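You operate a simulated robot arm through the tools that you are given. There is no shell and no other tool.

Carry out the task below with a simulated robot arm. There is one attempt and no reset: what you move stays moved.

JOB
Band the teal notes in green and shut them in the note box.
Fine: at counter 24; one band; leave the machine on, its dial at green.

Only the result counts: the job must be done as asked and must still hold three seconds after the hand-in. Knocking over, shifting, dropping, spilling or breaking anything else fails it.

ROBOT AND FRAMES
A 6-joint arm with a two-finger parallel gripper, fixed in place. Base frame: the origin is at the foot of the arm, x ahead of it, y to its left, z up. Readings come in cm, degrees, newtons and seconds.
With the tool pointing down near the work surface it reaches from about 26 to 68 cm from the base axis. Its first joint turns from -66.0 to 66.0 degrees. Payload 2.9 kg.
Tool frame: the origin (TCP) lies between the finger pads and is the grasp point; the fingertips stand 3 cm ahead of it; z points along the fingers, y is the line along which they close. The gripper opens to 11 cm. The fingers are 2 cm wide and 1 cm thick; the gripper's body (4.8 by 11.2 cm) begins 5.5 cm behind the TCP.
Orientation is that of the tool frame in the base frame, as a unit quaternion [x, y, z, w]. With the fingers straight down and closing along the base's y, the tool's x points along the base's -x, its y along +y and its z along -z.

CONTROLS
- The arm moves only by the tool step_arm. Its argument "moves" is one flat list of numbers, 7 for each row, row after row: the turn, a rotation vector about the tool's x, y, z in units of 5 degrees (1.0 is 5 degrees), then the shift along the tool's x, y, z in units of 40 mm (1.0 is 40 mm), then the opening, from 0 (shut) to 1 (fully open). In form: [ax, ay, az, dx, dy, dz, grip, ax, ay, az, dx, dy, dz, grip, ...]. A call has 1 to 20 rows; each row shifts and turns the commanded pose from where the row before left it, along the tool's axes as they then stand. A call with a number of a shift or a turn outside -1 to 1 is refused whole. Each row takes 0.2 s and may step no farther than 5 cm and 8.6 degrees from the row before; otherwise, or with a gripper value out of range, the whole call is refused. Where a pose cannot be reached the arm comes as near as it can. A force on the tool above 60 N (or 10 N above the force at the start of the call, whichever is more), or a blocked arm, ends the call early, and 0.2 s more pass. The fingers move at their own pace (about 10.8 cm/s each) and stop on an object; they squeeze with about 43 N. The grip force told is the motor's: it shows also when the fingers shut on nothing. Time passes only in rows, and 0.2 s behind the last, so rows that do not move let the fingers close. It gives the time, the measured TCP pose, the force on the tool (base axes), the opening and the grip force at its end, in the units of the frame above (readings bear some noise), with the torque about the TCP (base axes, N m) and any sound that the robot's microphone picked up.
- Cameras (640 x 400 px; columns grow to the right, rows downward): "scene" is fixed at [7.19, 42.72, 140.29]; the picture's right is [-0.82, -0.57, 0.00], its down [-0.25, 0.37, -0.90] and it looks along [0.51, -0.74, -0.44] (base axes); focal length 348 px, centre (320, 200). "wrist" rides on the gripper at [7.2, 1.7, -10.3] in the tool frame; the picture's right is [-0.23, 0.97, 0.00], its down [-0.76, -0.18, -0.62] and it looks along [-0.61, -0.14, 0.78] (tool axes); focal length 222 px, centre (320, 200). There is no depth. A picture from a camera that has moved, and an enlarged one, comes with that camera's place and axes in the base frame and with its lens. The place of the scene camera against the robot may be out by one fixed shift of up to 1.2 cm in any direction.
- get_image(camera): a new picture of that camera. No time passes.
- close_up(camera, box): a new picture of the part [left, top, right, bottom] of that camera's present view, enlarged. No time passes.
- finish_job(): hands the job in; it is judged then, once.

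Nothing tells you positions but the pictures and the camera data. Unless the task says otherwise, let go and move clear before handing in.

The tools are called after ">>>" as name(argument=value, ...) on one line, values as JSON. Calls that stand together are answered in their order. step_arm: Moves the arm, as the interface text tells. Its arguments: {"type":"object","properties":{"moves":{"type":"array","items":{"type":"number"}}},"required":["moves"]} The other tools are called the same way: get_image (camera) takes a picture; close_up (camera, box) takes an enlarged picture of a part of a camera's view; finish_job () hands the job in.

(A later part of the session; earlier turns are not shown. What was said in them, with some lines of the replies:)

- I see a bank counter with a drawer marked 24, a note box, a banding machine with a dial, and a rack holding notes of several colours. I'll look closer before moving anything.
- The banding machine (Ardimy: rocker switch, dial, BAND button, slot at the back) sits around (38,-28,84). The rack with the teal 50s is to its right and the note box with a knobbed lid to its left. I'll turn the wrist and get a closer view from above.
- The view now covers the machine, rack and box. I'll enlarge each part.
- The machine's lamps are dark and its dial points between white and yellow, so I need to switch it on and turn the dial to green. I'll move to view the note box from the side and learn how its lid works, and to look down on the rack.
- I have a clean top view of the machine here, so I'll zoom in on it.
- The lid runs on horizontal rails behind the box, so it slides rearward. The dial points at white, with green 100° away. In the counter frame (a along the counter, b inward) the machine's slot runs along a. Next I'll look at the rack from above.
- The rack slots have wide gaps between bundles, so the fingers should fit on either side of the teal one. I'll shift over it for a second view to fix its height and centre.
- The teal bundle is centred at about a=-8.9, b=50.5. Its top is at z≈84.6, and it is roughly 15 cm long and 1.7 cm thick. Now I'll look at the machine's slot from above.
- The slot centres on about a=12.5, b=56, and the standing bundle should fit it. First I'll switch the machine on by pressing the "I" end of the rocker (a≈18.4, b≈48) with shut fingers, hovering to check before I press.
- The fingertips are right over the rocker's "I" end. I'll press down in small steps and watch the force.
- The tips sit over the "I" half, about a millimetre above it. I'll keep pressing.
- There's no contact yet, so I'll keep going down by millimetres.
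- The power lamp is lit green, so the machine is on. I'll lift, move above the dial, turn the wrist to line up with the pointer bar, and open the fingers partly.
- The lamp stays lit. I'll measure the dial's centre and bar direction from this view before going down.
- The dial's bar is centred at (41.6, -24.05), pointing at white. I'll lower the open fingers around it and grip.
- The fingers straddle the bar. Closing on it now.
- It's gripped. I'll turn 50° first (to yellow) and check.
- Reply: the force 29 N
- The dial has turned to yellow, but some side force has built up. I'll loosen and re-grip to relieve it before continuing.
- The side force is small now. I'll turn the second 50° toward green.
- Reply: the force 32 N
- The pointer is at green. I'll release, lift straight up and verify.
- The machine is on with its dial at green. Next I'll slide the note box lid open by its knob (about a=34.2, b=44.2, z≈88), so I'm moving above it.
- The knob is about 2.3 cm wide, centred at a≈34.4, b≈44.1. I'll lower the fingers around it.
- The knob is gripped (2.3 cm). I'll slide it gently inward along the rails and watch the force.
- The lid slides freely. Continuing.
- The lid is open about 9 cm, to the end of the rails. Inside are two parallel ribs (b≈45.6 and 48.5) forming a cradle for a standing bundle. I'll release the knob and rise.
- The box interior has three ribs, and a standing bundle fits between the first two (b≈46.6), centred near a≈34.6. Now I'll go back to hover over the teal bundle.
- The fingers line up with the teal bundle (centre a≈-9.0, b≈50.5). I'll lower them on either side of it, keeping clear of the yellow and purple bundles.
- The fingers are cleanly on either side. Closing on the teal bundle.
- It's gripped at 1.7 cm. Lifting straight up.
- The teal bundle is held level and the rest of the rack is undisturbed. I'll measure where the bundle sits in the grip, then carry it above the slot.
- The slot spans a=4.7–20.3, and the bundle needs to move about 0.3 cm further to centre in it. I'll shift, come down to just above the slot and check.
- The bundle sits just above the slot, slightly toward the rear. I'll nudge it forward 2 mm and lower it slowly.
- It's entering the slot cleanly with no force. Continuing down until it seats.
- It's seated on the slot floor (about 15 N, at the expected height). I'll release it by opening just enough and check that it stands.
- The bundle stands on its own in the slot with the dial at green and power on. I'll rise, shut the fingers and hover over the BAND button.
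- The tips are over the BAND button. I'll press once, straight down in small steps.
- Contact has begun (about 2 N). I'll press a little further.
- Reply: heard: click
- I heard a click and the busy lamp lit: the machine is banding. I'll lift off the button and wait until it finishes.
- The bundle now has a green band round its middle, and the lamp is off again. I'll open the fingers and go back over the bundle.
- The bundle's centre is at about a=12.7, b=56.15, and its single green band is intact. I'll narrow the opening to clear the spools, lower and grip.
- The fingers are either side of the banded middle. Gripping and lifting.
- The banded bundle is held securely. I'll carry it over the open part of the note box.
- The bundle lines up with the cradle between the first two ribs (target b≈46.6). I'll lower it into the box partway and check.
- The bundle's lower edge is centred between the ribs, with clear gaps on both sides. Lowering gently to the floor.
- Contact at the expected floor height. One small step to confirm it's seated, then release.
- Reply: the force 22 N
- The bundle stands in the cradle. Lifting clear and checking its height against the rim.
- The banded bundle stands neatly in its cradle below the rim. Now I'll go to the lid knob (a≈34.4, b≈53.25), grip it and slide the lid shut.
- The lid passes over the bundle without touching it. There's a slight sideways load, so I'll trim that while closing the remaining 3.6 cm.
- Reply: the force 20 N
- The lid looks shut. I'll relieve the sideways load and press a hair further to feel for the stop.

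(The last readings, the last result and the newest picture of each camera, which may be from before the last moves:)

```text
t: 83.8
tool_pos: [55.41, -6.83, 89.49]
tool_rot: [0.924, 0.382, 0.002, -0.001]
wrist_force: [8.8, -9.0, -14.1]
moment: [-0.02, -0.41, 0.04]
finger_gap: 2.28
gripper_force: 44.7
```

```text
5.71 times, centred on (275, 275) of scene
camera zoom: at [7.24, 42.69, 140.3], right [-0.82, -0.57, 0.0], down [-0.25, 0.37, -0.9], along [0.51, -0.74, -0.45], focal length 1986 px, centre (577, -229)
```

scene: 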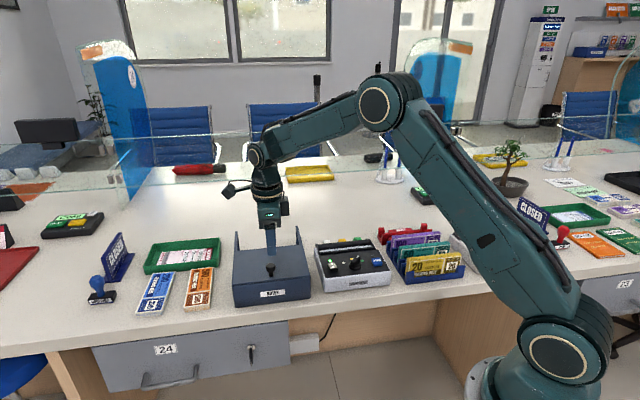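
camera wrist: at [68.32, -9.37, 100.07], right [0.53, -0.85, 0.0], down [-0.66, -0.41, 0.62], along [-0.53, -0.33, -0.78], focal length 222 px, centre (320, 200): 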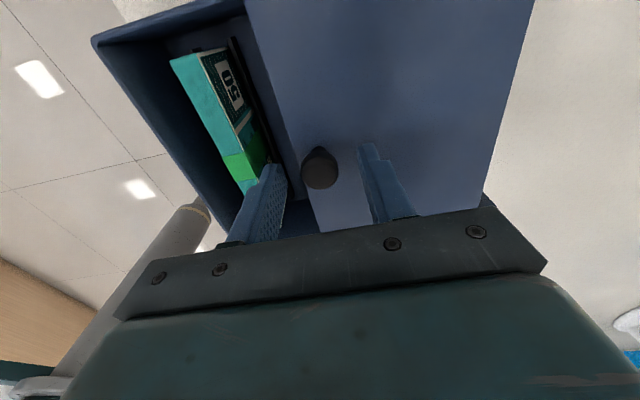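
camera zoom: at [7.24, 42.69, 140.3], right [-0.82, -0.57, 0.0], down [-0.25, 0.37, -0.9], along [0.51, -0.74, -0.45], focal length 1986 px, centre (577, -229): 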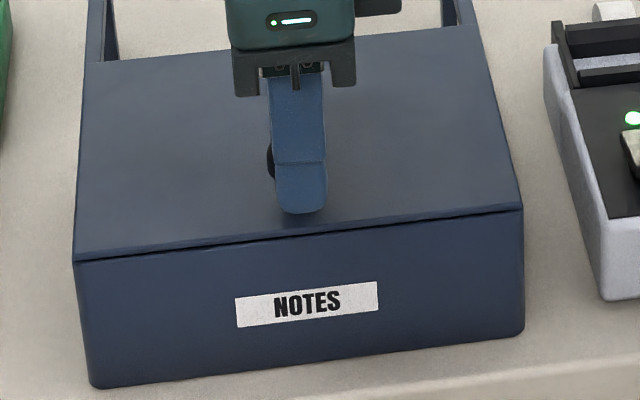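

The stop is felt (about 12 N back along the slide), so the lid is fully shut. I'll ease off, release and rise clear.

>>> step_arm(moves=[0, 0, 0, 0, 0.025, 0, 0, 0, 0, 0, 0, 0, 0, 0.3, 0, 0, 0, 0, 0, 0, 0.45, 0, 0, 0, 0, 0, -0.5, 0.45, 0, 0, 0, 0, 0, -0.9, 0.45, 0, 0, 0, 0, 0, -0.9, 0.45, 0, 0, 0, 0, 0, -0.9, 0.45, 0, 0, 0, 0, 0, 0, 0.45])

>>> get_image(camera="scene")

>>> close_up(camera="scene", box=[220, 200, 320, 310])

>>> close_up(camera="scene", box=[300, 200, 480, 300])

>>> get_image(camera="wrist")

```text
t: 85.6
tool_pos: [55.01, -6.84, 102.52]
tool_rot: [0.924, 0.382, 0.0, 0.0]
wrist_force: [0.1, 0.2, -0.1]
moment: [0.01, 0.02, 0.0]
finger_gap: 4.94
gripper_force: 0.0
```

```text
taken
```

scene: 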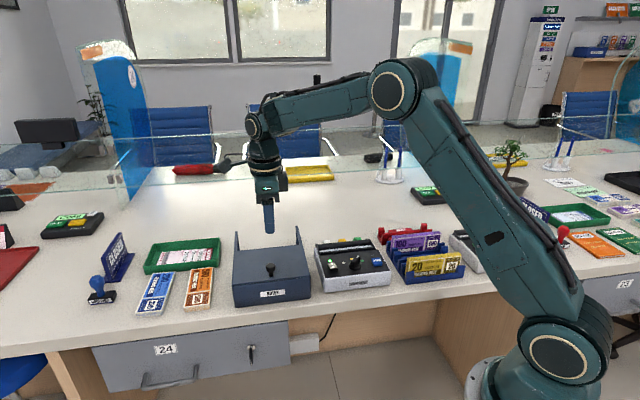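

```text
3.64 times, centred on (270, 255) of scene
camera zoom: at [7.19, 42.72, 140.29], right [-0.82, -0.57, 0.0], down [-0.25, 0.37, -0.9], along [0.51, -0.74, -0.44], focal length 1264 px, centre (502, 0)
```

zoom: 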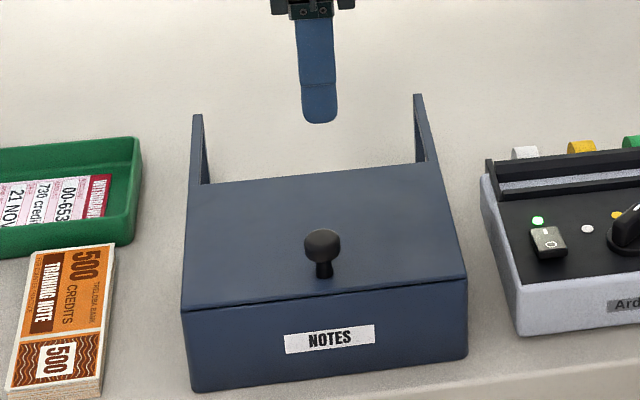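

```text
3.56 times, centred on (390, 250) of scene
camera zoom: at [7.19, 42.72, 140.29], right [-0.82, -0.57, 0.0], down [-0.25, 0.37, -0.9], along [0.51, -0.74, -0.44], focal length 1236 px, centre (71, 22)
```

zoom: 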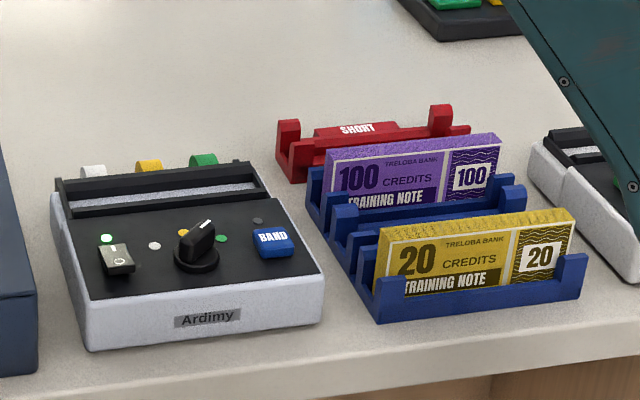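

```text
taken
camera wrist: at [61.38, -2.98, 112.85], right [0.53, -0.85, 0.0], down [-0.66, -0.41, 0.62], along [-0.53, -0.33, -0.78], focal length 222 px, centre (320, 200)
```

wrist: 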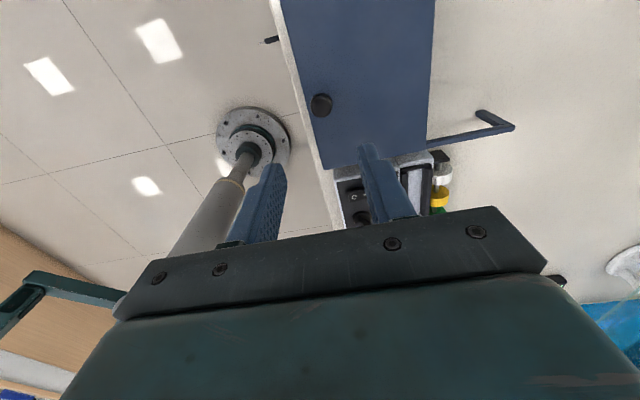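

The lid is shut, with the green-banded teal notes inside. The machine's power lamp is lit and its dial is at green. Everything else is in place and the hand is clear, so I'm handing in.

>>> finish_job()

```text
The job is handed in.
```

The job is done and handed in. The teal notes have one green band and are shut in the note box at counter 24. I left the machine on with its dial at green.

- **Banding:** I pressed BAND once with the dial at green. The machine clicked, and the bundle came out with a single green band round its middle.
- **Note box:** The bundle stands between two ribs inside. I slid the lid shut until it met its stop.
- **Everything else:** The last pictures show the other notes, the tray and the rack where they were, and the hand clear of everything.
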